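You operate a simulated robot arm through the tools that you are given. There is no shell and no other tool. Be economical: measure what you need, move in short steps, check, and stop when the job is done.

Carry out the task below with a simulated robot arm. There is one attempt and no reset: what you move stays moved.

## Task
Put two of the neck rings from the top of the cake bench on the white small filter plate there. Stack the steel sample can labelled "92" from the top of the cake bench on top of the steel sample can marked "72". Take the green seat ring on the top of the cake bench and put it away on the top of the valve bench. Fetch the cake lump from the top of the cake bench and set it on the cleaning sign. Take the end cap with the largest size on its label from the top deck of the parts cart and leave it on the top of the issue table. Shut the left cloth drawer. Put the jar that says "12:45" from the top of the valve bench on top of the check valve there and the jar that says "07:30" on the white filter disc. Put the measuring cylinder that says "59" from the top of the valve bench on the shelf under the plate rack. Put the black seat ring on the orange blanking disc. Fetch the small carton labelled "57" from the shelf under the issue table and set it on the top of the valve bench. Any order will do. Set down upright: jar, measuring cylinder, small carton.

The check looks at the end state, three seconds after you hand in, the way a careful person would. Anything else that was tipped, shoved, dropped, spilled or broken makes it a failure. A push-on lid holds only when it is set on centred and level and pressed home; a screw cap is set on level and turned clockwise until tight. Flat cloth is picked up by pressing the open fingertips on it (5 to 10 N) and closing them slowly along it; thin cloth reads only 2 to 8 mm in the jaws.

## Robot
A 5-joint arm with a fingered hand on a trunk, on a base that drives. Base frame: it is fixed to the floor where the robot stands at the start and does not move with it; the origin is under the middle of the robot, x ahead of it, y to its left, z up. Readings come in mm, degrees, newtons and seconds.
Its first joint turns from -115.0 to 115.0 degrees. Places, roughly: black seat ring (4x4x2 cm) [3100, -700, 800]; cake lump (5x5x4 cm) [1500, -300, 800]; check valve [3000, 0, 750]; cleaning sign [1500, -250, 750]; end cap [1500, 1000, 750]; green seat ring (4x4x2 cm) [1100, -100, 800]; jar [2750, -250, 750]; left cloth drawer [1400, 2400, 700]; measuring cylinder [3000, -500, 750]; neck ring [500, 0, 750]; orange blanking disc [1250, -250, 750]; shelf under the plate rack [300, -2200, 300]; small carton [1750, -2250, 250]; small filter plate [1000, -250, 750]; steel sample can [500, -250, 750]; top of the issue table [1500, -2200, 800]; top of the valve bench [2800, -400, 800]; white filter disc (7x7x1 cm) [3300, -300, 800]. The tool tilts only in the upright plane through the base axis and itself; it spins freely about its own axis. Payload 2.9 kg.
The tool frame sits at the grasp point between the pads (the TCP): z along the fingers, y along the line on which they close. The tips reach 22 mm beyond it. Largest opening 124 mm; the body of the gripper starts 60 mm behind the TCP. The gripper is a hand of 3 fingers: y runs from the thumb to the fingers, the wrist lies at [0, 0, -218] in the tool frame, and closing takes about 1.5 s.
Orientation is that of the tool frame in the base frame, as a unit quaternion [w, x, y, z]. With the fingers straight down and closing along the base's y, the tool's x points along the base's -x, its y along +y and its z along -z.

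## Interface
- The arm moves only by the tool play_rows. Its argument "steps" is a list that holds one entry, the list of rows, each a list of 6 numbers: the shift along the tool's x, y, z in mm, then the turn, a rotation vector about the tool's x, y, z in degrees. In form: [[[x, y, z, rx, ry, rz], ...]]. A call has 1 to 12 rows; each row shifts and turns the commanded pose from where the row before left it, along the tool's axes as they then stand. "fingers" is the closure in counts, from 0 (fully open) to 255 (shut), set as the call begins (left out, the last holds). Each row takes 0.2 s and may step no farther than 50 mm and 8.6 degrees from the row before; otherwise, or with a gripper value out of range, the whole call is refused. Where a pose cannot be reached the arm comes as near as it can. A force on the tool above 40 N (or 10 N above the force at the start of the call, whichever is more), or a blocked arm, ends the call early, and 0.2 s more pass. Each finger travels about 153 mm/s and halts on what it meets, pressing with about 28 N; the grip force reading is that of the motor and also rises with nothing between the fingers. The clock runs only during rows and for 0.2 s after the last one: add rows that do not move to give the fingers time. It gives the time, the measured TCP pose, the force on the tool (base axes), the opening and the grip force at its end, in the units of the frame above (readings bear some noise), with the torque about the TCP (base axes, N m) and any sound that the robot's microphone picked up.
- Cameras (640 x 400 px; columns grow to the right, rows downward): "scene" is now at [10.6, 95.6, 1601.9]; the picture's right is [-0.60, -0.80, 0.00], its down [-0.62, 0.47, -0.63] and it looks along [0.51, -0.38, -0.77] (base axes); focal length 262 px, centre (320, 200). "wrist" rides on the gripper at [64, -37, -75] in the tool frame; the picture's right is [0.50, 0.87, 0.00], its down [-0.62, 0.36, -0.70] and it looks along [-0.61, 0.35, 0.71] (tool axes); focal length 230 px, centre (320, 200). There is no depth. A picture from a camera that has moved, and an enlarged one, comes with that camera's place and axes in the base frame and with its lens. The place of the scene camera against the robot may be out by one fixed shift of up to 18 mm in any direction.
- capture(camera): a new picture of that camera. The clock stands still meanwhile.
- raise_lower(by): slides the trunk up (or, below 0, down) by that many mm; the arm and the scene camera ride with it, the base frame stays. It gives what a move gives, with no picture.
- steer(legs): drives the robot by 1 to 6 legs, each [ahead, left, turn to the left] in mm, mm and degrees, along the robot's own axes; the way and the turn of a leg run together, so that a leg with both is an arc; at most 1500 mm and 180 degrees a leg. The arm and the cameras ride along, it lands a little off, and it stops where it bumps. It gives what a move gives.
- move_fingers(finger1, finger2, thumb_bend): sets how far each is bent, from 0 (flat) to 1 (curled in); at 0.3 the hand is open as for a grip, at 0.7 the pads meet at the TCP. One left out holds its place. A second passes; each finger stops where it meets its share of the squeeze, and holds until it gets a number again. A gripper value or a shape takes the hand back. It gives what a move gives, with no picture; readings hold the bend of each and the force on the fingers (four entries, about 0 where the hand has none), thumb and palm.
- hand_shape(shape): the hand has 3 fingers and takes this shape, open, in about a second: jaw (thumb against the fingers, like two jaws); tri (thumb and two fingers); tip (a fingertip pinch); poke (one finger out to press); point (the index stretched); flat (the hand flat); cup (the hand cupped); fist (a fist). The gripper value then closes the fingers along that shape, each until it touches; the sizes above hold for jaw. It gives what a move gives, with no picture.
- turn_head(pan, tilt): turns the head with the scene camera to pan (to the left, within 155 degrees either way) and tilt (down, from -29 to 69), counted from straight ahead of the robot. It gives what a move gives.
- close_up(camera, box): a new picture of the part [left, top, right, bottom] of that camera's present view, enlarged. The clock stands still meanwhile.
- sign_off(): hands the job in; it is judged then, once.

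Work in short steps. Places have to be worked out from the pictures, the camera data and where the tool is seen: move nearer, look again, correct. Check each grasp and each placing, and mend what went wrong. You have 556 turns and 346 pictures in all, those below and enlarged ones among them. Open the gripper and draw the arm clear of the work before you hand the job in, unless the task says otherwise; then end with one line.

The tools are called after ">>>" as name(argument=value, ...) on one line, values as JSON. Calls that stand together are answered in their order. play_rows: Moves the arm, as the interface text tells. Its arguments: {"type":"object","properties":{"steps":{"type":"array"},"fingers":{"type":"number"}},"required":["steps"]} The other tools are called the same way: raise_lower (by) slides the trunk up or down; hand_shape (shape) gives the hand a shape; move_fingers (finger1, finger2, thumb_bend) moves the fingers one by one; steer (legs) drives the base; turn_head (pan, tilt) turns the head that bears the scene camera; capture (camera) takes a picture; close_up (camera, box) takes an enlarged picture of a part of a camera's view; sign_off () hands the job in.

At the start:

```text
time_s: 0.0
tool_pos: [331.3, -226.5, 1077.1]
tcp_rot: [0.0, 0.0, 1.0, 0.0]
ft_force: [0.5, -0.3, -0.1]
wrist_torque: [-0.02, -0.01, -0.01]
grip_width: 123.7
gripper_force: 0.0
shape: jaw
bend: [0.3, 0.3, 0.3]
finger forces: [0.0, 0.0, 0.0, 0.0, 0.0, 0.1]
trunk travel left (down, up): [-700.0, 290.0]
robot x, y, heading: [-0.0, -0.2, -0.0]
head pan, tilt: [-36.9, 50.8]
```

scene: 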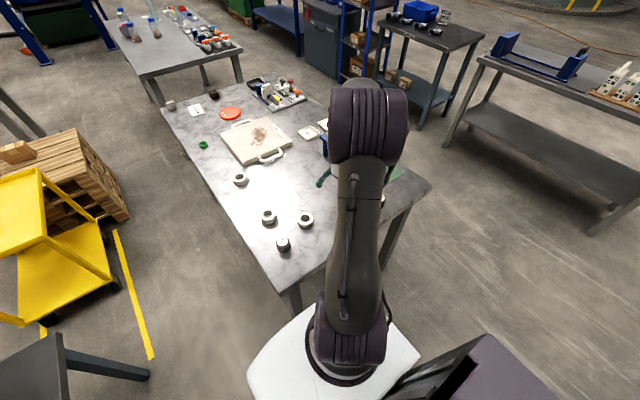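
wrist: 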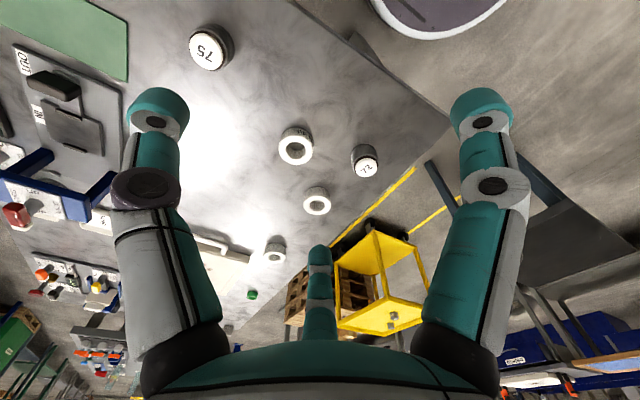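

I start by surveying: the arm blocks part of the bench, so I look at enlarged parts of the scene first.

>>> close_up(camera="scene", box=[160, 60, 340, 172])

>>> close_up(camera="scene", box=[200, 150, 440, 300])

>>> close_up(camera="scene", box=[90, 0, 250, 100])

```text
3.56 times, centred on (250, 116) of scene
camera zoom: at [10.6, 95.6, 1601.9], right [-0.6, -0.8, 0.0], down [-0.62, 0.47, -0.63], along [0.51, -0.38, -0.77], focal length 930 px, centre (569, 499)
```

zoom: 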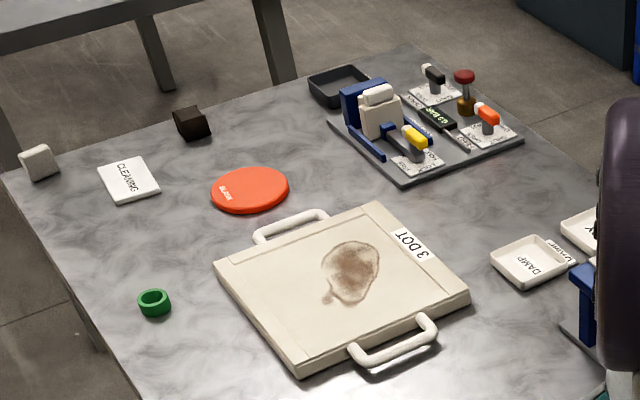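

```text
2.67 times, centred on (320, 225) of scene
camera zoom: at [10.6, 95.6, 1601.9], right [-0.6, -0.8, 0.0], down [-0.62, 0.47, -0.63], along [0.51, -0.38, -0.77], focal length 697 px, centre (320, 133)
```

zoom: 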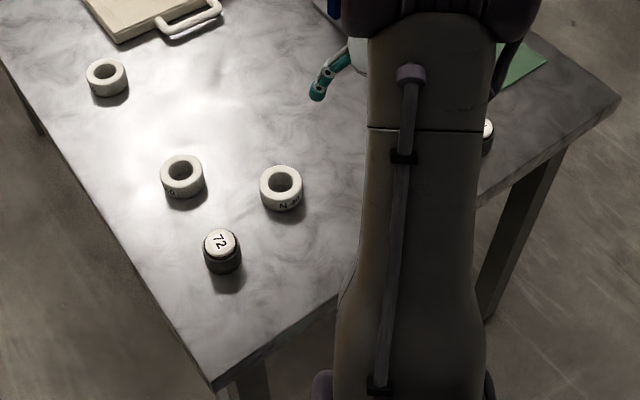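

```text
4.00 times, centred on (170, 50) of scene
camera zoom: at [10.6, 95.6, 1601.9], right [-0.6, -0.8, 0.0], down [-0.62, 0.47, -0.63], along [0.51, -0.38, -0.77], focal length 1046 px, centre (920, 800)
```

zoom: 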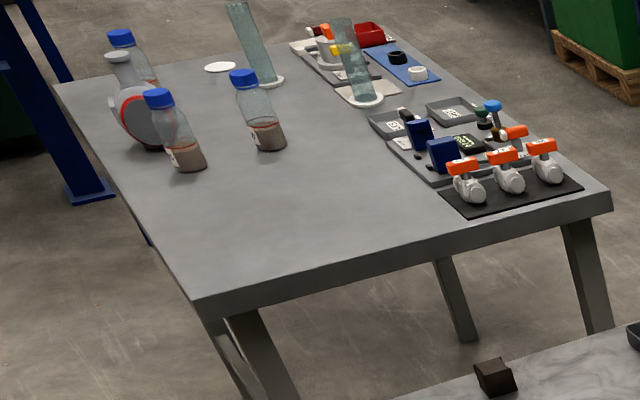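

The layout matches the place list. I look around with the head, and down at my own base, to learn footprints and the other stations.

>>> turn_head(pan=60, tilt=25)

>>> capture(camera="scene")

>>> turn_head(pan=-75, tilt=25)

>>> capture(camera="scene")

>>> turn_head(pan=0, tilt=65)

>>> capture(camera="scene")

```text
time_s: 1.7
tool_pos: [331.7, -227.4, 1077.0]
tcp_rot: [0.0, 0.0, 1.0, 0.0]
ft_force: [-0.1, -0.4, -0.6]
wrist_torque: [0.0, -0.03, 0.02]
grip_width: 123.9
gripper_force: 0.1
shape: jaw
bend: [0.3, 0.3, 0.3]
finger forces: [0.0, 0.1, 0.1, 0.1, 0.0, 0.0]
trunk travel left (down, up): [-700.0, 290.0]
robot x, y, heading: [0.5, -1.4, -0.0]
head pan, tilt: [60.0, 25.0]
```

```text
340 pictures are left
camera scene: at [-4.2, 221.2, 1640.4], right [0.87, -0.5, 0.0], down [-0.21, -0.37, -0.91], along [0.45, 0.78, -0.42], focal length 262 px, centre (320, 200)
```

scene: 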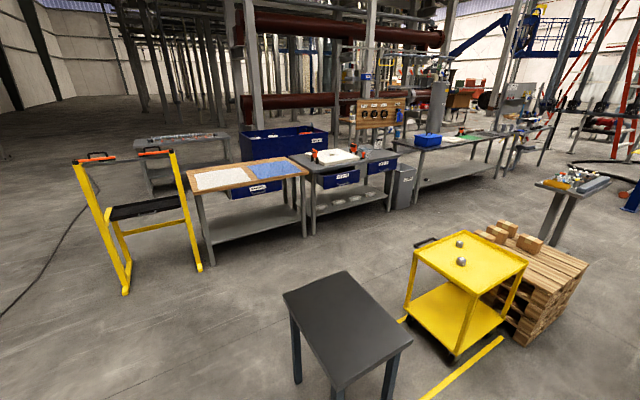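

```text
time_s: 3.9
tool_pos: [331.7, -227.7, 1076.6]
tcp_rot: [0.0, 0.0, 1.0, 0.0]
ft_force: [1.0, -0.4, 0.8]
wrist_torque: [-0.02, -0.03, 0.0]
grip_width: 123.8
gripper_force: 0.1
shape: jaw
bend: [0.3, 0.3, 0.3]
finger forces: [0.0, 0.0, 0.0, 0.0, 0.0, 0.0]
trunk travel left (down, up): [-700.0, 290.0]
robot x, y, heading: [-3.5, 1.0, -0.1]
head pan, tilt: [-75.0, 25.0]
```

```text
339 pictures are left
camera scene: at [-26.5, 52.5, 1640.4], right [-0.97, -0.26, 0.0], down [-0.11, 0.41, -0.91], along [0.23, -0.88, -0.42], focal length 262 px, centre (320, 200)
```

scene: 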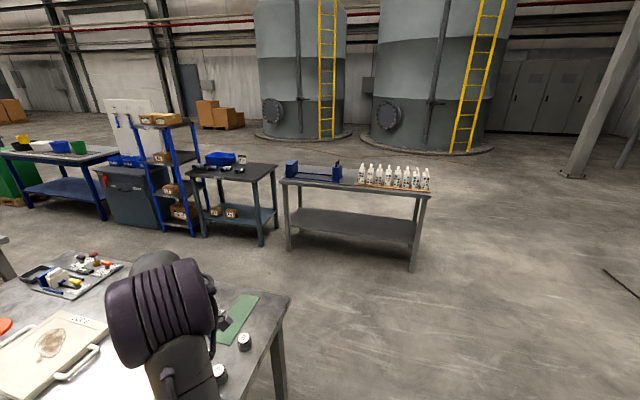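

```text
time_s: 5.4
tool_pos: [330.8, -226.8, 1078.4]
tcp_rot: [-0.001, -0.001, 1.0, 0.0]
ft_force: [-0.5, -0.4, -0.7]
wrist_torque: [0.02, -0.01, -0.01]
grip_width: 124.0
gripper_force: 0.1
shape: jaw
bend: [0.3, 0.3, 0.3]
finger forces: [0.0, 0.1, 0.1, 0.1, 0.1, 0.1]
trunk travel left (down, up): [-700.0, 290.0]
robot x, y, heading: [4.0, -1.8, 0.2]
head pan, tilt: [0.0, 65.0]
```

```text
338 pictures are left
camera scene: at [10.4, 141.4, 1584.8], right [0.0, -1.0, 0.0], down [-0.91, 0.0, -0.42], along [0.42, 0.0, -0.91], focal length 262 px, centre (320, 200)
```

scene: 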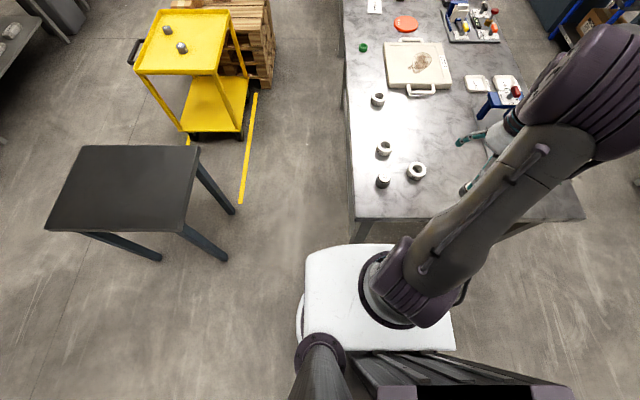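

I check whether the white platform rides with the trunk or sits on the floor, by lowering the trunk 150 mm and re-viewing with the same head angle.

>>> raise_lower(by=-150)

>>> capture(camera="scene")

>>> capture(camera="wrist")

```text
time_s: 7.1
tool_pos: [331.8, -228.2, 926.7]
tcp_rot: [-0.001, 0.0, 1.0, 0.0]
ft_force: [-0.2, 1.1, 0.1]
wrist_torque: [-0.02, -0.03, 0.0]
grip_width: 123.9
gripper_force: 0.0
shape: jaw
bend: [0.3, 0.3, 0.3]
finger forces: [0.0, 0.0, 0.1, 0.0, 0.0, 0.1]
trunk travel left (down, up): [-550.0, 440.0]
robot x, y, heading: [1.8, -0.3, 0.1]
head pan, tilt: [0.0, 65.0]
```

```text
337 pictures are left
camera scene: at [10.3, 141.5, 1434.8], right [0.0, -1.0, 0.0], down [-0.91, 0.0, -0.42], along [0.42, 0.0, -0.91], focal length 262 px, centre (320, 200)
```

scene: 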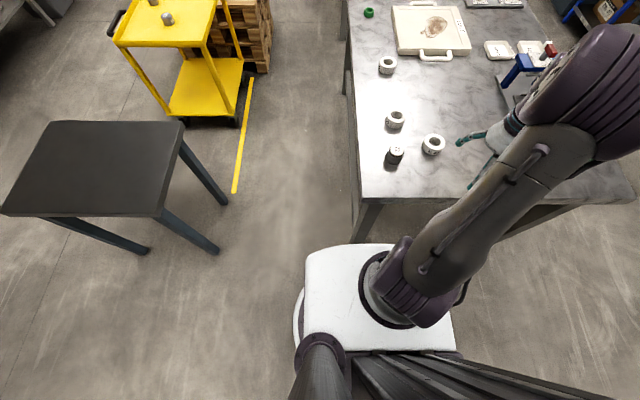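

```text
336 pictures are left
camera wrist: at [267.5, -264.8, 1001.9], right [-0.5, 0.87, 0.0], down [0.62, 0.36, 0.7], along [0.61, 0.35, -0.71], focal length 230 px, centre (320, 200)
```

wrist: 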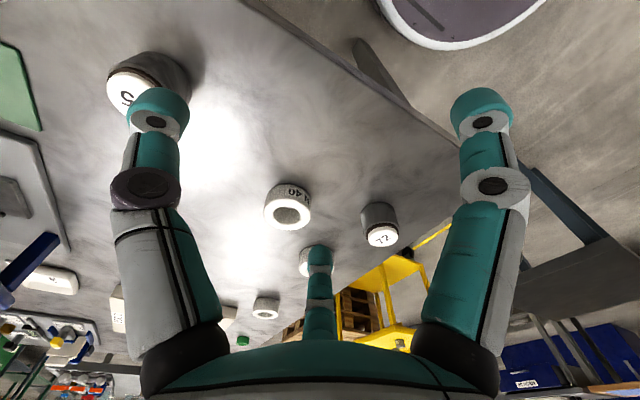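

The platform rides with the trunk; the floor base is below. Now I check the can labels with a wrist close-up after raising again slightly... first simply zoom in here.

>>> raise_lower(by=150)

>>> close_up(camera="wrist", box=[160, 0, 400, 220])

>>> turn_head(pan=-75, tilt=50)

>>> capture(camera="scene")

```text
time_s: 8.9
tool_pos: [330.9, -228.6, 1077.0]
tcp_rot: [-0.001, 0.001, 1.0, 0.0]
ft_force: [-1.1, -0.9, 0.3]
wrist_torque: [0.01, -0.02, -0.01]
grip_width: 124.0
gripper_force: 0.1
shape: jaw
bend: [0.3, 0.3, 0.3]
finger forces: [0.1, 0.0, 0.1, 0.1, 0.1, 0.0]
trunk travel left (down, up): [-700.0, 290.0]
robot x, y, heading: [-2.2, 0.1, 0.2]
head pan, tilt: [0.0, 65.0]
```

```text
1.82 times, centred on (280, 110) of wrist
camera zoom: at [267.6, -264.7, 1151.8], right [-0.5, 0.87, 0.0], down [0.62, 0.36, 0.7], along [0.61, 0.35, -0.71], focal length 418 px, centre (393, 364)
```

zoom: 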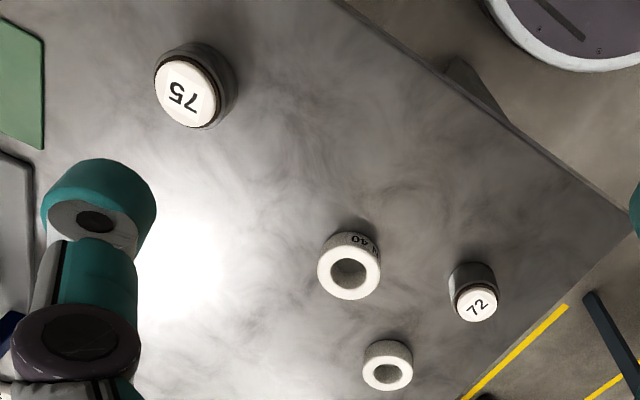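

```text
time_s: 10.3
tool_pos: [332.5, -227.2, 1077.2]
tcp_rot: [0.0, 0.001, 1.0, 0.0]
ft_force: [-0.2, 0.5, 0.9]
wrist_torque: [0.01, -0.03, -0.02]
grip_width: 124.2
gripper_force: 0.1
shape: jaw
bend: [0.3, 0.3, 0.3]
finger forces: [0.0, 0.0, 0.1, 0.0, 0.0, 0.0]
trunk travel left (down, up): [-700.0, 290.0]
robot x, y, heading: [1.9, -1.1, 0.1]
head pan, tilt: [-75.0, 50.0]
```

```text
334 pictures are left
camera scene: at [-30.4, 67.1, 1602.9], right [-0.97, -0.26, 0.0], down [-0.2, 0.74, -0.64], along [0.17, -0.62, -0.77], focal length 262 px, centre (320, 200)
```

scene: 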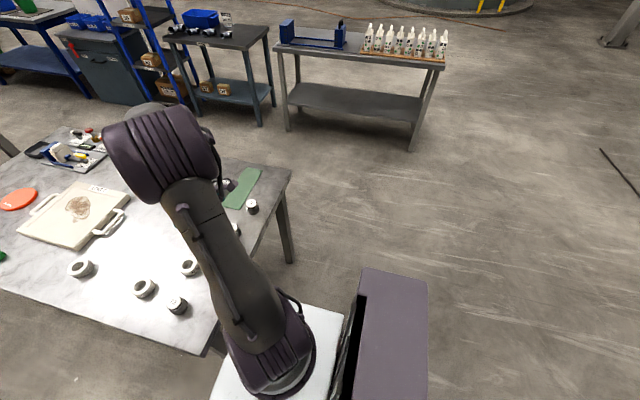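

>>> close_up(camera="scene", box=[190, 150, 290, 250])

>>> close_up(camera="scene", box=[160, 0, 280, 110])

>>> close_up(camera="scene", box=[0, 110, 200, 250])

```text
4.00 times, centred on (240, 200) of scene
camera zoom: at [-30.4, 67.1, 1602.9], right [-0.97, -0.26, 0.0], down [-0.2, 0.74, -0.64], along [0.17, -0.62, -0.77], focal length 1046 px, centre (640, 200)
```

zoom: 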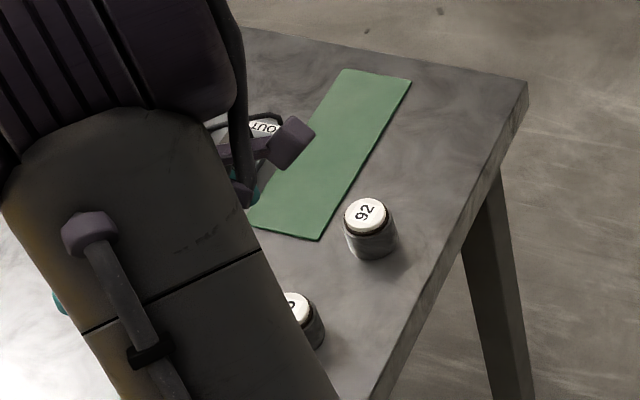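

```text
3.64 times, centred on (220, 55) of scene
camera zoom: at [-30.4, 67.1, 1602.9], right [-0.97, -0.26, 0.0], down [-0.2, 0.74, -0.64], along [0.17, -0.62, -0.77], focal length 951 px, centre (684, 727)
```

zoom: 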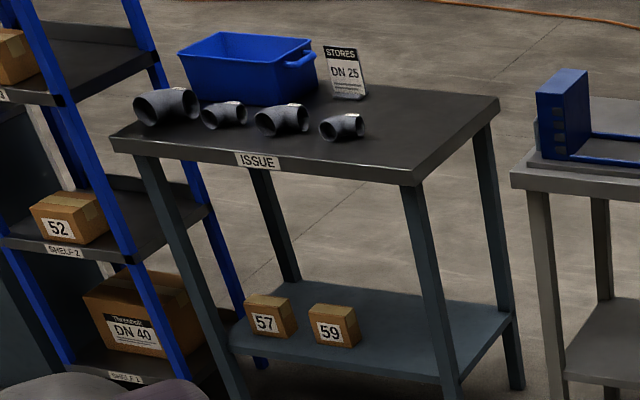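

```text
2.86 times, centred on (100, 180) of scene
camera zoom: at [-30.4, 67.1, 1602.9], right [-0.97, -0.26, 0.0], down [-0.2, 0.74, -0.64], along [0.17, -0.62, -0.77], focal length 747 px, centre (949, 257)
```

zoom: 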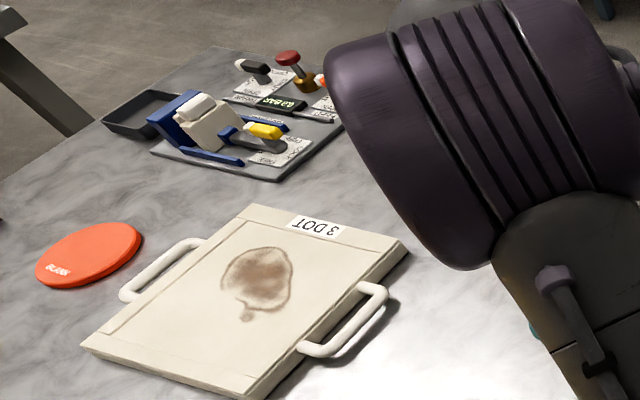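

Cans: 92 near (403,-492), 75 near (415,-372), 72 near (469,-81). I drive 50 ahead and 300 to the right so that 92 comes in reach, then look.

>>> steer(legs=[[40, -280, 0]])

>>> capture(camera="wrist")

```text
time_s: 12.3
tool_pos: [369.4, -515.8, 1077.1]
tcp_rot: [-0.001, 0.003, 1.0, 0.001]
ft_force: [-0.6, -0.2, -0.9]
wrist_torque: [0.03, -0.01, 0.03]
grip_width: 124.1
gripper_force: 0.0
shape: jaw
bend: [0.3, 0.3, 0.3]
finger forces: [0.1, 0.1, 0.0, 0.1, 0.0, 0.0]
trunk travel left (down, up): [-700.0, 290.0]
robot x, y, heading: [37.5, -285.5, -0.4]
head pan, tilt: [-75.0, 50.0]
```

```text
330 pictures are left
camera wrist: at [305.1, -551.5, 1151.7], right [-0.49, 0.87, 0.0], down [0.62, 0.35, 0.7], along [0.61, 0.35, -0.71], focal length 230 px, centre (320, 200)
```

wrist: 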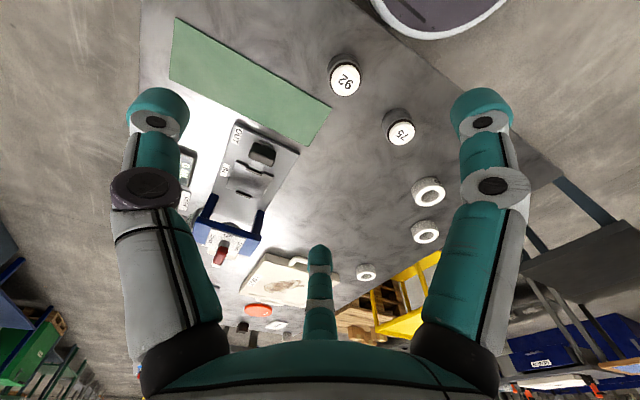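

The wrist view puts can 92 at about (380,-466). I centre the tool over it and lower by 170, with a picture.

>>> play_rows(steps=[[[-5, 25, 0, 0, 0, 0], [-6, 25, 0, 0, 0, 0], [0, 0, 0, 0, 0, 0]]])

>>> raise_lower(by=-150)

>>> capture(camera="wrist")

>>> capture(camera="scene")

```text
time_s: 13.1
tool_pos: [380.8, -463.1, 1076.2]
tcp_rot: [0.0, 0.003, 1.0, 0.0]
ft_force: [0.3, -0.1, 0.2]
wrist_torque: [-0.01, 0.01, 0.01]
grip_width: 124.0
gripper_force: 0.0
shape: jaw
bend: [0.3, 0.3, 0.3]
finger forces: [0.0, 0.1, 0.0, 0.0, 0.0, 0.1]
trunk travel left (down, up): [-700.0, 290.0]
robot x, y, heading: [41.5, -283.6, -0.7]
head pan, tilt: [-75.0, 50.0]
```

```text
time_s: 14.9
tool_pos: [379.3, -463.1, 926.9]
tcp_rot: [0.0, 0.003, 1.0, 0.0]
ft_force: [0.2, 0.3, -0.4]
wrist_torque: [0.01, -0.02, 0.01]
grip_width: 124.0
gripper_force: 0.1
shape: jaw
bend: [0.3, 0.3, 0.3]
finger forces: [0.0, 0.1, 0.1, 0.0, 0.1, 0.1]
trunk travel left (down, up): [-550.0, 440.0]
robot x, y, heading: [39.5, -284.8, -0.6]
head pan, tilt: [-75.0, 50.0]
```

```text
329 pictures are left
camera wrist: at [315.2, -500.5, 1001.1], right [-0.49, 0.87, 0.0], down [0.62, 0.35, 0.7], along [0.61, 0.35, -0.71], focal length 230 px, centre (320, 200)
```

wrist: 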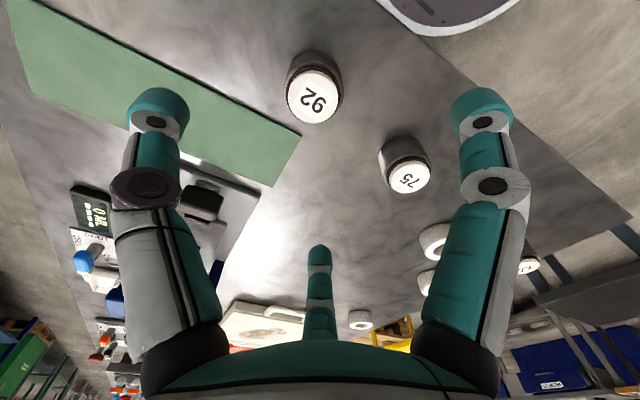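

```text
328 pictures are left
camera scene: at [9.2, -217.2, 1452.9], right [-0.97, -0.25, 0.0], down [-0.19, 0.74, -0.64], along [0.16, -0.62, -0.77], focal length 262 px, centre (320, 200)
```

scene: 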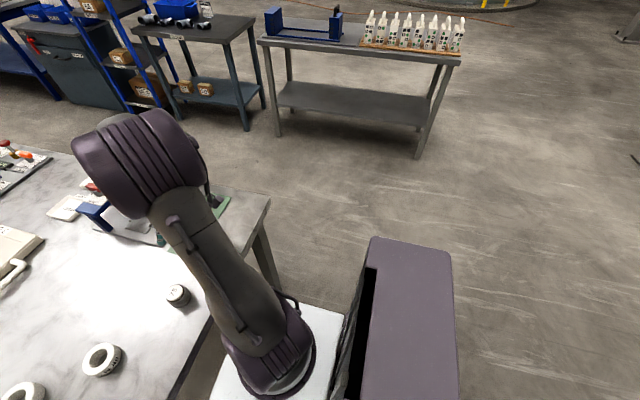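

Triangulating gives can 92 top at z≈803, centre (381,-468). I adjust, lower to TCP z≈785 and close.

>>> play_rows(steps=[[[-2, -5, 0, 0, 0, 0], [0, 0, 0, 0, 0, 0]]])

>>> raise_lower(by=-90)

>>> capture(camera="wrist")

```text
time_s: 15.5
tool_pos: [382.4, -467.5, 927.4]
tcp_rot: [0.0, 0.004, 1.0, 0.0]
ft_force: [-0.3, 0.3, -0.2]
wrist_torque: [0.01, 0.04, 0.0]
grip_width: 124.2
gripper_force: 0.1
shape: jaw
bend: [0.3, 0.3, 0.3]
finger forces: [0.1, 0.1, 0.0, 0.1, 0.1, 0.1]
trunk travel left (down, up): [-550.0, 440.0]
robot x, y, heading: [41.2, -286.0, -0.6]
head pan, tilt: [-75.0, 50.0]
```

```text
time_s: 16.7
tool_pos: [381.7, -468.8, 836.8]
tcp_rot: [0.0, 0.003, 1.0, 0.0]
ft_force: [-0.2, 0.6, -0.1]
wrist_torque: [0.04, -0.04, 0.01]
grip_width: 123.9
gripper_force: 0.0
shape: jaw
bend: [0.3, 0.3, 0.3]
finger forces: [0.0, 0.0, 0.1, 0.0, 0.0, 0.0]
trunk travel left (down, up): [-460.0, 530.0]
robot x, y, heading: [38.5, -281.1, -0.6]
head pan, tilt: [-75.0, 50.0]
```

```text
327 pictures are left
camera wrist: at [317.4, -504.9, 911.1], right [-0.49, 0.87, 0.0], down [0.62, 0.35, 0.7], along [0.61, 0.35, -0.71], focal length 230 px, centre (320, 200)
```

wrist: 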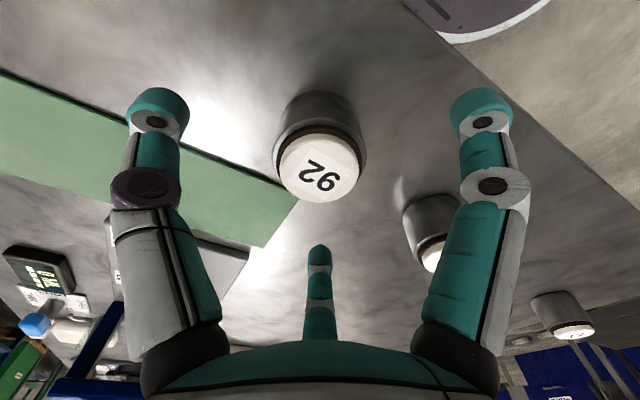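

Centred; top at z≈810. Lower 52 mm and close on it.

>>> raise_lower(by=-52)

>>> play_rows(steps=[[[0, 0, 0, 0, 0, 0], [0, 0, 0, 0, 0, 0], [0, 0, 0, 0, 0, 0], [0, 0, 0, 0, 0, 0], [0, 0, 0, 0, 0, 0], [0, 0, 0, 0, 0, 0], [0, 0, 0, 0, 0, 0]]], fingers=255)

>>> capture(camera="wrist")

```text
time_s: 17.4
tool_pos: [383.3, -469.1, 797.7]
tcp_rot: [0.005, 0.003, 1.0, -0.004]
ft_force: [-2.8, 2.5, 19.5]
wrist_torque: [-0.06, 0.12, -0.02]
grip_width: 124.3
gripper_force: 0.0
shape: jaw
bend: [0.26, 0.28, 0.29]
finger forces: [6.4, 5.3, 0.0, 0.0, 7.1, 0.0]
trunk travel left (down, up): [-418.0, 572.0]
robot x, y, heading: [37.6, -282.9, -0.7]
head pan, tilt: [-75.0, 50.0]
stopped: the force on the tool passed its limit (the readings are from after the stop); the commanded pose is now the measured one
```

```text
time_s: 17.8
tool_pos: [382.9, -469.4, 801.7]
tcp_rot: [0.007, 0.003, 1.0, -0.005]
ft_force: [-6.4, 4.3, 26.9]
wrist_torque: [0.01, 0.62, -0.15]
grip_width: 47.5
gripper_force: 27.9
shape: jaw
bend: [0.79, 0.8, 0.73]
finger forces: [41.5, 19.0, 0.0, 0.0, 38.8, 0.1]
trunk travel left (down, up): [-418.0, 572.0]
robot x, y, heading: [39.9, -283.0, -0.5]
head pan, tilt: [-75.0, 50.0]
stopped in row 1: the force on the tool passed its limit (the readings are from after the stop); the commanded pose is now the measured one
```

```text
326 pictures are left
camera wrist: at [317.5, -505.1, 875.0], right [-0.49, 0.87, -0.02], down [0.61, 0.36, 0.71], along [0.62, 0.34, -0.71], focal length 230 px, centre (320, 200)
```

wrist: 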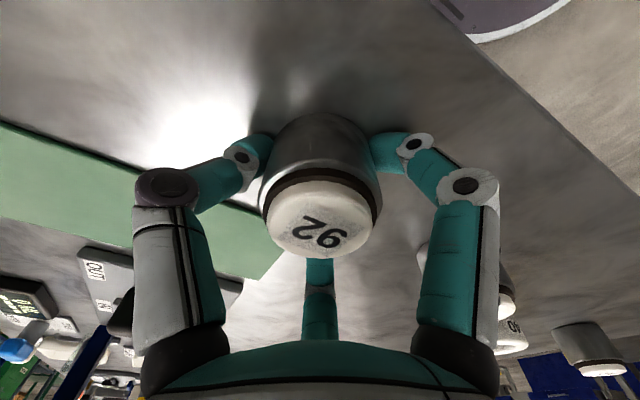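

Open fingers reach lower than stated and touched the bench softly; the can is gripped (47 mm). Lift by 100 and check.

>>> raise_lower(by=100)

>>> capture(camera="wrist")

```text
time_s: 19.1
tool_pos: [384.7, -470.1, 900.5]
tcp_rot: [0.007, 0.004, 1.0, -0.005]
ft_force: [-0.5, -0.7, -0.9]
wrist_torque: [0.02, 0.02, 0.0]
grip_width: 46.3
gripper_force: 28.2
shape: jaw
bend: [0.79, 0.8, 0.71]
finger forces: [26.2, 19.3, 0.0, 0.1, 27.4, 0.1]
trunk travel left (down, up): [-518.0, 472.0]
robot x, y, heading: [39.1, -283.9, -0.5]
head pan, tilt: [-75.0, 50.0]
```

```text
325 pictures are left
camera wrist: at [319.5, -506.1, 973.4], right [-0.49, 0.87, -0.01], down [0.61, 0.36, 0.71], along [0.62, 0.34, -0.71], focal length 230 px, centre (320, 200)
```

wrist: 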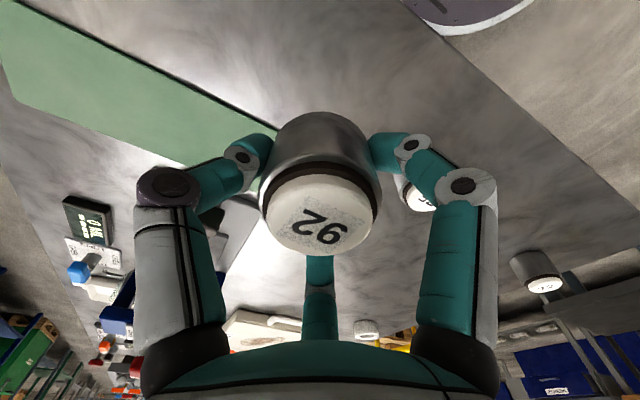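

Held firmly. Raise a bit more and drive toward can 72, then look.

>>> raise_lower(by=60)

>>> steer(legs=[[40, 230, 0]])

>>> capture(camera="wrist")

>>> turn_head(pan=-10, tilt=60)

>>> capture(camera="scene")

```text
time_s: 20.1
tool_pos: [384.2, -469.3, 959.6]
tcp_rot: [0.006, 0.003, 1.0, -0.004]
ft_force: [-0.4, 0.1, -1.0]
wrist_torque: [0.0, -0.02, 0.01]
grip_width: 46.4
gripper_force: 28.3
shape: jaw
bend: [0.79, 0.8, 0.71]
finger forces: [26.1, 19.2, 0.0, 0.1, 27.4, 0.1]
trunk travel left (down, up): [-578.0, 412.0]
robot x, y, heading: [37.0, -283.5, -0.3]
head pan, tilt: [-75.0, 50.0]
```

```text
time_s: 21.9
tool_pos: [422.4, -239.2, 959.5]
tcp_rot: [0.007, 0.004, 1.0, -0.005]
ft_force: [0.7, 0.2, -2.4]
wrist_torque: [0.03, -0.03, 0.0]
grip_width: 46.2
gripper_force: 28.3
shape: jaw
bend: [0.79, 0.8, 0.69]
finger forces: [26.1, 19.2, 0.1, 0.0, 27.3, 0.0]
trunk travel left (down, up): [-578.0, 412.0]
robot x, y, heading: [75.3, -54.1, -0.6]
head pan, tilt: [-75.0, 50.0]
```

```text
324 pictures are left
camera wrist: at [356.4, -276.3, 1033.7], right [-0.49, 0.87, -0.02], down [0.61, 0.36, 0.71], along [0.62, 0.34, -0.71], focal length 230 px, centre (320, 200)
```

wrist: 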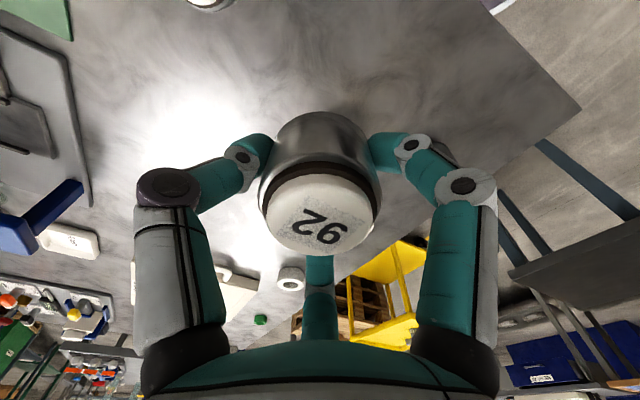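

```text
time_s: 23.3
tool_pos: [422.0, -239.9, 960.5]
tcp_rot: [0.007, 0.003, 1.0, -0.005]
ft_force: [0.3, -1.2, -0.6]
wrist_torque: [-0.02, 0.03, 0.03]
grip_width: 46.2
gripper_force: 28.2
shape: jaw
bend: [0.79, 0.8, 0.69]
finger forces: [26.1, 19.2, 0.1, 0.0, 27.3, 0.1]
trunk travel left (down, up): [-578.0, 412.0]
robot x, y, heading: [77.1, -54.9, -0.4]
head pan, tilt: [-10.0, 60.0]
```

```text
323 pictures are left
camera scene: at [92.9, 74.6, 1468.6], right [-0.18, -0.98, 0.0], down [-0.85, 0.16, -0.5], along [0.49, -0.09, -0.87], focal length 262 px, centre (320, 200)
```

scene: 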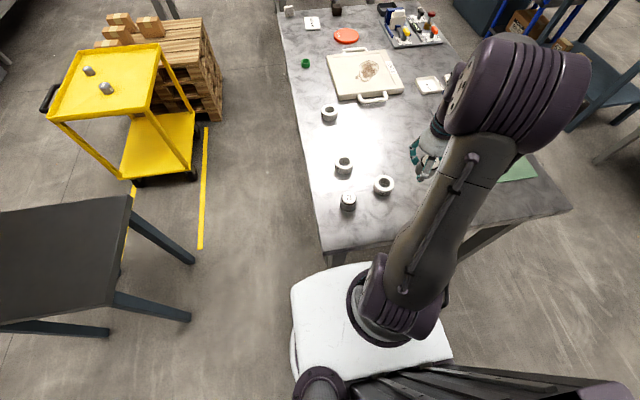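

Scene estimate of can 72: (450,-76). I bring the held can above it at this height, where it should appear just above the held can in the wrist image.

>>> play_rows(steps=[[[-6, 40, 0, 0, 0, 0], [-7, 40, 0, 0, 0, 0], [-7, 40, 0, 0, 0, 0], [-7, 40, 0, 0, 0, 0], [0, 4, 0, 0, 0, 0], [0, 0, 0, 0, 0, 0]]])

>>> capture(camera="wrist")

```text
time_s: 24.7
tool_pos: [453.0, -75.9, 958.4]
tcp_rot: [0.007, 0.003, 1.0, 0.0]
ft_force: [0.7, -0.1, -0.8]
wrist_torque: [0.05, -0.02, -0.01]
grip_width: 46.2
gripper_force: 27.2
shape: jaw
bend: [0.78, 0.8, 0.69]
finger forces: [26.1, 19.2, 0.0, 0.0, 27.2, 0.1]
trunk travel left (down, up): [-578.0, 412.0]
robot x, y, heading: [79.3, -54.6, -0.3]
head pan, tilt: [-10.0, 60.0]
```

```text
322 pictures are left
camera wrist: at [386.4, -113.0, 1032.1], right [-0.49, 0.87, -0.01], down [0.61, 0.35, 0.71], along [0.62, 0.35, -0.7], focal length 230 px, centre (320, 200)
```

wrist: 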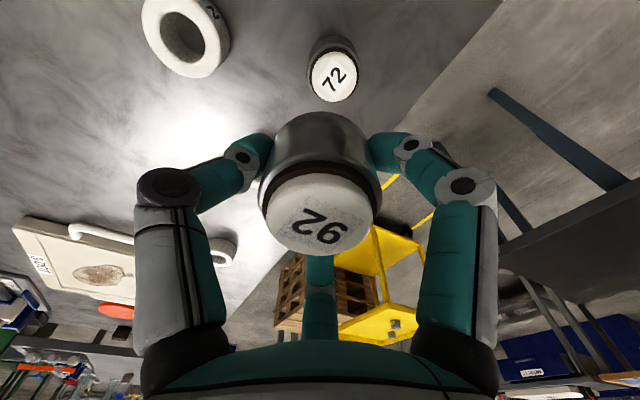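

72 is at about (440.5,-68.5). Shift over it and lower by 40, look again.

>>> play_rows(steps=[[[12.5, 7.4, 0, 0, 0, 0], [0, 0, 0, 0, 0, 0]]])

>>> raise_lower(by=-60)

>>> capture(camera="wrist")

```text
time_s: 25.3
tool_pos: [440.2, -69.8, 958.1]
tcp_rot: [0.007, 0.004, 1.0, 0.001]
ft_force: [0.4, 1.0, -1.6]
wrist_torque: [-0.01, -0.05, -0.03]
grip_width: 45.8
gripper_force: 28.2
shape: jaw
bend: [0.78, 0.8, 0.69]
finger forces: [26.0, 19.3, 0.0, 0.0, 27.2, 0.0]
trunk travel left (down, up): [-578.0, 412.0]
robot x, y, heading: [76.3, -54.7, -0.4]
head pan, tilt: [-10.0, 60.0]
```

```text
time_s: 26.3
tool_pos: [439.6, -69.8, 897.6]
tcp_rot: [0.006, 0.004, 1.0, 0.0]
ft_force: [-0.2, 0.3, -1.6]
wrist_torque: [0.01, 0.01, 0.02]
grip_width: 46.1
gripper_force: 27.6
shape: jaw
bend: [0.78, 0.8, 0.69]
finger forces: [26.1, 19.3, 0.0, 0.1, 27.2, 0.1]
trunk travel left (down, up): [-518.0, 472.0]
robot x, y, heading: [73.6, -55.7, -0.4]
head pan, tilt: [-10.0, 60.0]
```

```text
321 pictures are left
camera wrist: at [373.6, -106.5, 971.7], right [-0.49, 0.87, -0.01], down [0.61, 0.35, 0.71], along [0.62, 0.35, -0.7], focal length 230 px, centre (320, 200)
```

wrist: 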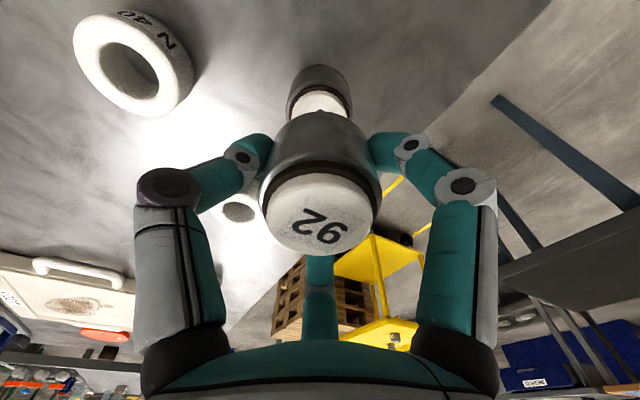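

>>> close_up(camera="wrist", box=[250, 50, 390, 260])

```text
1.90 times, centred on (320, 155) of wrist
camera zoom: at [373.6, -106.5, 971.7], right [-0.49, 0.87, -0.01], down [0.61, 0.35, 0.71], along [0.62, 0.35, -0.7], focal length 438 px, centre (320, 286)
```

zoom: 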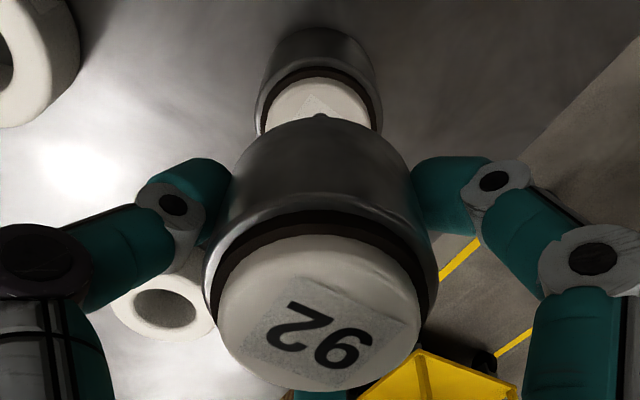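

The geometry gives bench top at z≈766 and can height ≈45; can 72 sits ~5.5 mm farther along (+x,+y). Shift, lower trunk 45 and take a look.

>>> play_rows(steps=[[[-4.8, 2.7, 0, 0, 0, 0], [0, 0, 0, 0, 0, 0]]])

>>> raise_lower(by=-40)

>>> close_up(camera="wrist", box=[250, 50, 390, 260])

```text
time_s: 26.9
tool_pos: [444.5, -68.4, 899.0]
tcp_rot: [0.007, 0.003, 1.0, 0.0]
ft_force: [0.6, 0.2, -1.5]
wrist_torque: [-0.01, -0.02, -0.02]
grip_width: 45.8
gripper_force: 27.6
shape: jaw
bend: [0.78, 0.8, 0.69]
finger forces: [26.1, 19.3, 0.1, 0.0, 27.2, 0.1]
trunk travel left (down, up): [-518.0, 472.0]
robot x, y, heading: [80.7, -54.5, -0.2]
head pan, tilt: [-10.0, 60.0]
```

```text
time_s: 27.7
tool_pos: [444.7, -66.6, 859.1]
tcp_rot: [0.007, 0.004, 1.0, 0.0]
ft_force: [-0.3, -0.3, -1.7]
wrist_torque: [0.02, -0.01, 0.01]
grip_width: 46.3
gripper_force: 28.2
shape: jaw
bend: [0.78, 0.8, 0.69]
finger forces: [26.1, 19.2, 0.0, 0.0, 27.2, 0.1]
trunk travel left (down, up): [-478.0, 512.0]
robot x, y, heading: [74.5, -58.3, -0.2]
head pan, tilt: [-10.0, 60.0]
```

```text
1.90 times, centred on (320, 155) of wrist
camera zoom: at [378.3, -103.6, 932.5], right [-0.49, 0.87, -0.01], down [0.61, 0.35, 0.71], along [0.62, 0.35, -0.7], focal length 438 px, centre (320, 286)
```

zoom: 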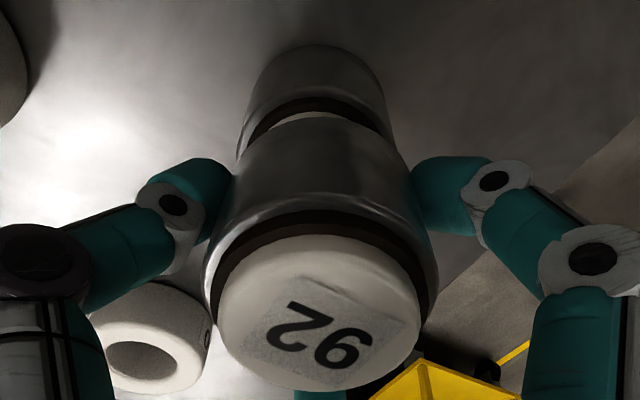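

Aligned to ~2 mm; small lateral fix and descend gently.

>>> play_rows(steps=[[[-0.9, -1.6, 0, 0, 0, 0], [0, 0, 3, 0, 0, 0], [0, 0, 3, 0, 0, 0], [0, 0, 2, 0, 0, 0], [0, 0, 1, 0, 0, 0], [0, 0, 0, 0, 0, 0]]])

>>> play_rows(steps=[[[0, 0, 1, 0, 0, 0], [0, 0, 1, 0, 0, 0], [0, 0, 0, 0, 0, 0]]])

```text
time_s: 29.1
tool_pos: [445.5, -69.5, 849.2]
tcp_rot: [0.008, 0.004, 1.0, 0.0]
ft_force: [-0.5, 0.5, -2.0]
wrist_torque: [0.02, 0.02, 0.01]
grip_width: 45.6
gripper_force: 27.9
shape: jaw
bend: [0.78, 0.8, 0.69]
finger forces: [26.1, 19.2, 0.0, 0.1, 27.2, 0.1]
trunk travel left (down, up): [-478.0, 512.0]
robot x, y, heading: [76.2, -53.2, -0.4]
head pan, tilt: [-10.0, 60.0]
```

```text
time_s: 29.9
tool_pos: [444.5, -68.5, 848.4]
tcp_rot: [0.007, 0.004, 1.0, 0.0]
ft_force: [1.3, 0.1, 4.3]
wrist_torque: [-0.06, 0.09, -0.01]
grip_width: 46.2
gripper_force: 27.7
shape: jaw
bend: [0.79, 0.8, 0.69]
finger forces: [26.5, 19.4, 0.1, 0.0, 27.9, 0.0]
trunk travel left (down, up): [-478.0, 512.0]
robot x, y, heading: [76.1, -58.1, -0.3]
head pan, tilt: [-10.0, 60.0]
```

Contact at z≈848. Release gently by partly opening, then raise and view.

>>> play_rows(steps=[[[0, 0, 0, 0, 0, 0], [0, 0, 0, 0, 0, 0], [0, 0, 0, 0, 0, 0]]], fingers=110)

>>> raise_lower(by=80)

>>> capture(camera="wrist")

```text
time_s: 30.7
tool_pos: [444.9, -68.5, 847.8]
tcp_rot: [0.008, 0.003, 1.0, 0.0]
ft_force: [-0.7, -0.8, 0.4]
wrist_torque: [-0.02, 0.01, -0.05]
grip_width: 69.8
gripper_force: 0.1
shape: jaw
bend: [0.34, 0.34, 0.7]
finger forces: [0.0, 0.1, 0.0, 0.1, 0.0, 0.1]
trunk travel left (down, up): [-478.0, 512.0]
robot x, y, heading: [83.2, -54.2, -0.5]
head pan, tilt: [-10.0, 60.0]
```

```text
time_s: 31.9
tool_pos: [445.8, -69.8, 927.7]
tcp_rot: [0.007, 0.003, 1.0, 0.0]
ft_force: [0.2, -0.5, -0.2]
wrist_torque: [0.02, -0.01, -0.01]
grip_width: 70.0
gripper_force: 0.0
shape: jaw
bend: [0.34, 0.34, 0.7]
finger forces: [0.1, 0.0, 0.0, 0.0, 0.0, 0.0]
trunk travel left (down, up): [-558.0, 432.0]
robot x, y, heading: [76.0, -54.3, -0.6]
head pan, tilt: [-10.0, 60.0]
```

```text
318 pictures are left
camera wrist: at [379.7, -105.5, 1001.3], right [-0.49, 0.87, -0.01], down [0.61, 0.35, 0.71], along [0.62, 0.35, -0.7], focal length 230 px, centre (320, 200)
```

wrist: 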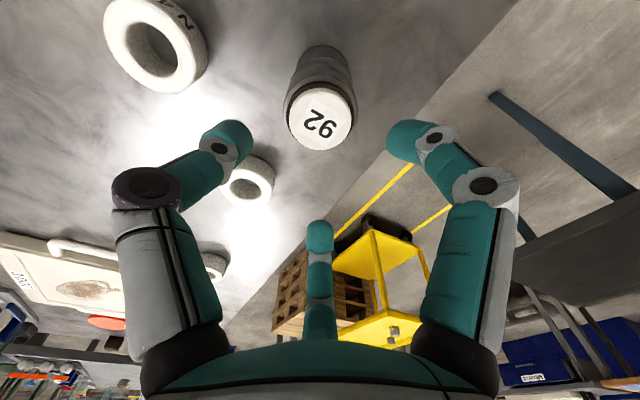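

>>> close_up(camera="scene", box=[270, 60, 430, 260])

```text
2.00 times, centred on (350, 160) of scene
camera zoom: at [92.9, 74.9, 1448.6], right [-0.18, -0.98, 0.0], down [-0.85, 0.16, -0.5], along [0.49, -0.09, -0.87], focal length 523 px, centre (260, 280)
```

zoom: 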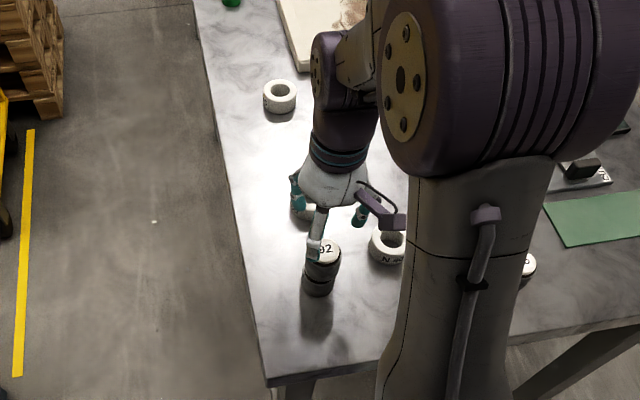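

The stack is good. Next I test how low the arm can reach relative to its platform: raise the trunk 200 and lower the tool 180 at the same radius.

>>> raise_lower(by=200)

>>> play_rows(steps=[[[0, 0, 30, 0, 0, 0], [0, 0, 30, 0, 0, 0], [0, 0, 30, 0, 0, 0], [0, 0, 30, 0, 0, 0], [0, 0, 30, 0, 0, 0], [0, 0, 30, 0, 0, 0], [0, 0, 0, 0, 0, 0]]], fingers=0)

>>> capture(camera="scene")

```text
time_s: 34.0
tool_pos: [445.0, -68.2, 1127.7]
tcp_rot: [0.008, 0.003, 1.0, 0.0]
ft_force: [-0.5, -0.2, -0.3]
wrist_torque: [-0.01, 0.0, 0.01]
grip_width: 70.0
gripper_force: 0.1
shape: jaw
bend: [0.34, 0.34, 0.7]
finger forces: [0.0, 0.0, 0.0, 0.1, 0.0, 0.0]
trunk travel left (down, up): [-758.0, 232.0]
robot x, y, heading: [79.2, -57.1, -0.4]
head pan, tilt: [-10.0, 60.0]
```

```text
time_s: 35.6
tool_pos: [446.4, -68.1, 947.8]
tcp_rot: [0.008, 0.004, 1.0, 0.0]
ft_force: [0.3, -0.5, 0.1]
wrist_torque: [-0.01, 0.01, -0.06]
grip_width: 123.7
gripper_force: 0.0
shape: jaw
bend: [0.3, 0.3, 0.3]
finger forces: [0.0, 0.1, 0.2, 0.0, 0.1, 0.1]
trunk travel left (down, up): [-758.0, 232.0]
robot x, y, heading: [77.0, -57.5, -0.3]
head pan, tilt: [-10.0, 60.0]
```

```text
316 pictures are left
camera scene: at [92.1, 74.9, 1648.6], right [-0.18, -0.98, 0.0], down [-0.85, 0.16, -0.5], along [0.49, -0.09, -0.87], focal length 262 px, centre (320, 200)
```

scene: 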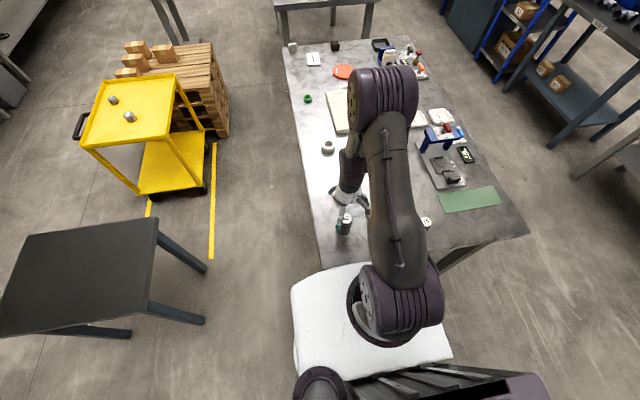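

Reach at low tool height is fine (platform stays ~150 above the tool). Now I drive to the left long side of the bench: sideways left, ahead, then turn to face -y.

>>> play_rows(steps=[[[0, 0, -40, 0, 0, 0], [0, 0, -40, 0, 0, 0], [0, 0, 0, 0, 0, 0]]])

>>> steer(legs=[[0, 360, 0], [770, 0, 0], [0, 0, -90]])

>>> turn_head(pan=0, tilt=55)

>>> capture(camera="scene")

```text
time_s: 36.4
tool_pos: [446.3, -68.2, 1024.9]
tcp_rot: [0.008, 0.004, 1.0, -0.001]
ft_force: [-0.1, -0.6, 0.1]
wrist_torque: [0.03, 0.01, -0.01]
grip_width: 123.8
gripper_force: 0.1
shape: jaw
bend: [0.3, 0.3, 0.3]
finger forces: [0.1, 0.0, 0.1, 0.0, 0.0, 0.0]
trunk travel left (down, up): [-758.0, 232.0]
robot x, y, heading: [75.9, -55.8, -0.4]
head pan, tilt: [-10.0, 60.0]
```

```text
time_s: 46.4
tool_pos: [832.0, -57.8, 1025.7]
tcp_rot: [0.004, 0.709, 0.705, -0.005]
ft_force: [-0.8, 0.0, 0.1]
wrist_torque: [-0.04, -0.02, 0.01]
grip_width: 123.9
gripper_force: 0.1
shape: jaw
bend: [0.3, 0.3, 0.3]
finger forces: [0.0, 0.1, 0.0, 0.0, 0.0, 0.0]
trunk travel left (down, up): [-758.0, 232.0]
robot x, y, heading: [846.4, 309.9, -90.3]
head pan, tilt: [-10.0, 60.0]
```

```text
time_s: 47.1
tool_pos: [831.3, -58.7, 1025.5]
tcp_rot: [0.004, 0.709, 0.705, -0.005]
ft_force: [-0.2, 0.5, 0.0]
wrist_torque: [0.01, 0.04, 0.04]
grip_width: 123.5
gripper_force: 0.1
shape: jaw
bend: [0.3, 0.3, 0.3]
finger forces: [0.0, 0.0, 0.0, 0.0, 0.0, 0.0]
trunk travel left (down, up): [-758.0, 232.0]
robot x, y, heading: [843.9, 316.5, -90.3]
head pan, tilt: [0.0, 55.0]
```

```text
315 pictures are left
camera scene: at [999.0, 295.3, 1654.6], right [-1.0, 0.01, 0.0], down [0.0, 0.82, -0.57], along [0.0, -0.57, -0.82], focal length 262 px, centre (320, 200)
```

scene: 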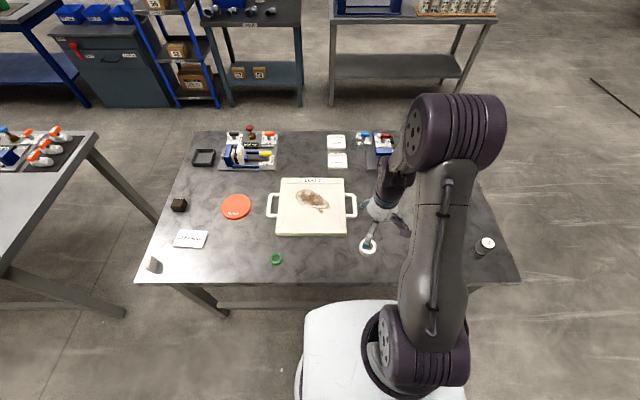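

>>> close_up(camera="scene", box=[140, 260, 320, 370])

>>> close_up(camera="scene", box=[130, 120, 370, 280])

```text
3.56 times, centred on (230, 315) of scene
camera zoom: at [999.0, 295.3, 1654.6], right [-1.0, 0.01, 0.0], down [0.0, 0.82, -0.57], along [0.0, -0.57, -0.82], focal length 930 px, centre (640, -209)
```

zoom: 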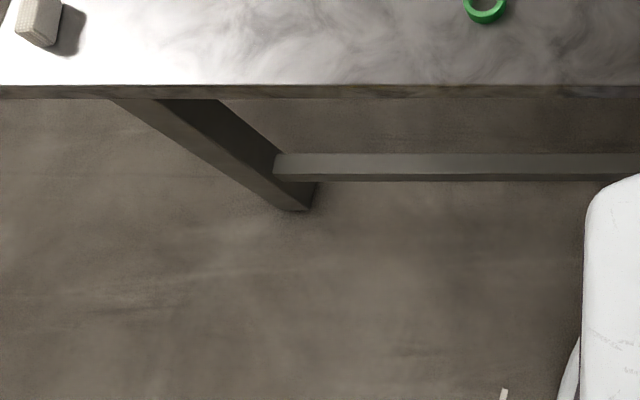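

```text
2.50 times, centred on (250, 200) of scene
camera zoom: at [999.0, 295.3, 1654.6], right [-1.0, 0.01, 0.0], down [0.0, 0.82, -0.57], along [0.0, -0.57, -0.82], focal length 654 px, centre (495, 200)
```

zoom: 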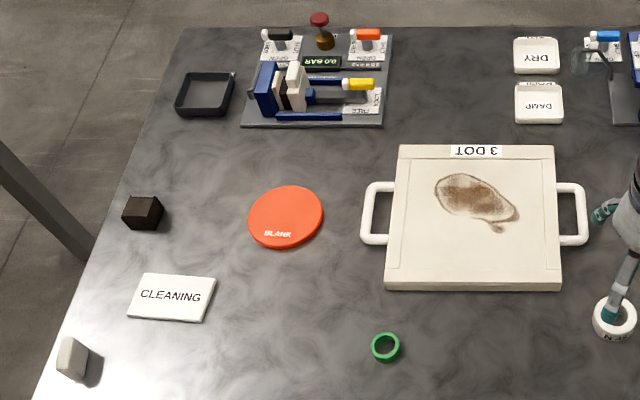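

The base (radius ~245) can't pass the low stretcher, so I'll stay at y≥~205. I drive ahead 90 and look at the ring and plate from the wrist.

>>> steer(legs=[[90, 0, 0]])

>>> capture(camera="wrist")

```text
time_s: 48.2
tool_pos: [832.3, -132.4, 1023.7]
tcp_rot: [0.004, 0.708, 0.706, -0.004]
ft_force: [0.9, 0.8, -0.2]
wrist_torque: [-0.02, 0.02, 0.03]
grip_width: 124.0
gripper_force: 0.1
shape: jaw
bend: [0.3, 0.3, 0.3]
finger forces: [0.0, 0.1, 0.0, 0.0, 0.0, 0.0]
trunk travel left (down, up): [-758.0, 232.0]
robot x, y, heading: [845.1, 241.1, -90.3]
head pan, tilt: [0.0, 55.0]
stopped in leg 1: the robot was blocked; the commanded pose is now the measured one
```

```text
312 pictures are left
camera wrist: at [795.1, -67.1, 1098.7], right [0.87, 0.5, -0.01], down [0.35, -0.61, 0.71], along [0.35, -0.62, -0.71], focal length 230 px, centre (320, 200)
```

wrist: 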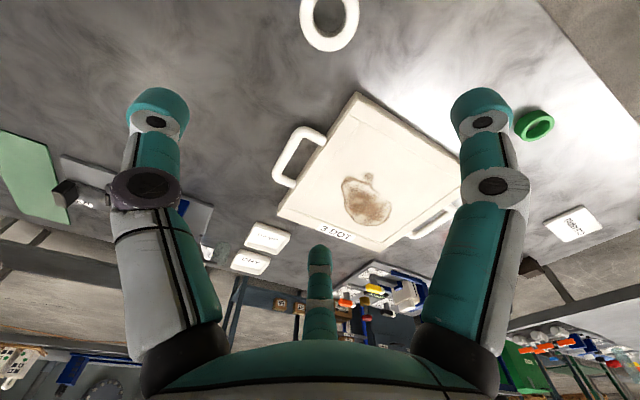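

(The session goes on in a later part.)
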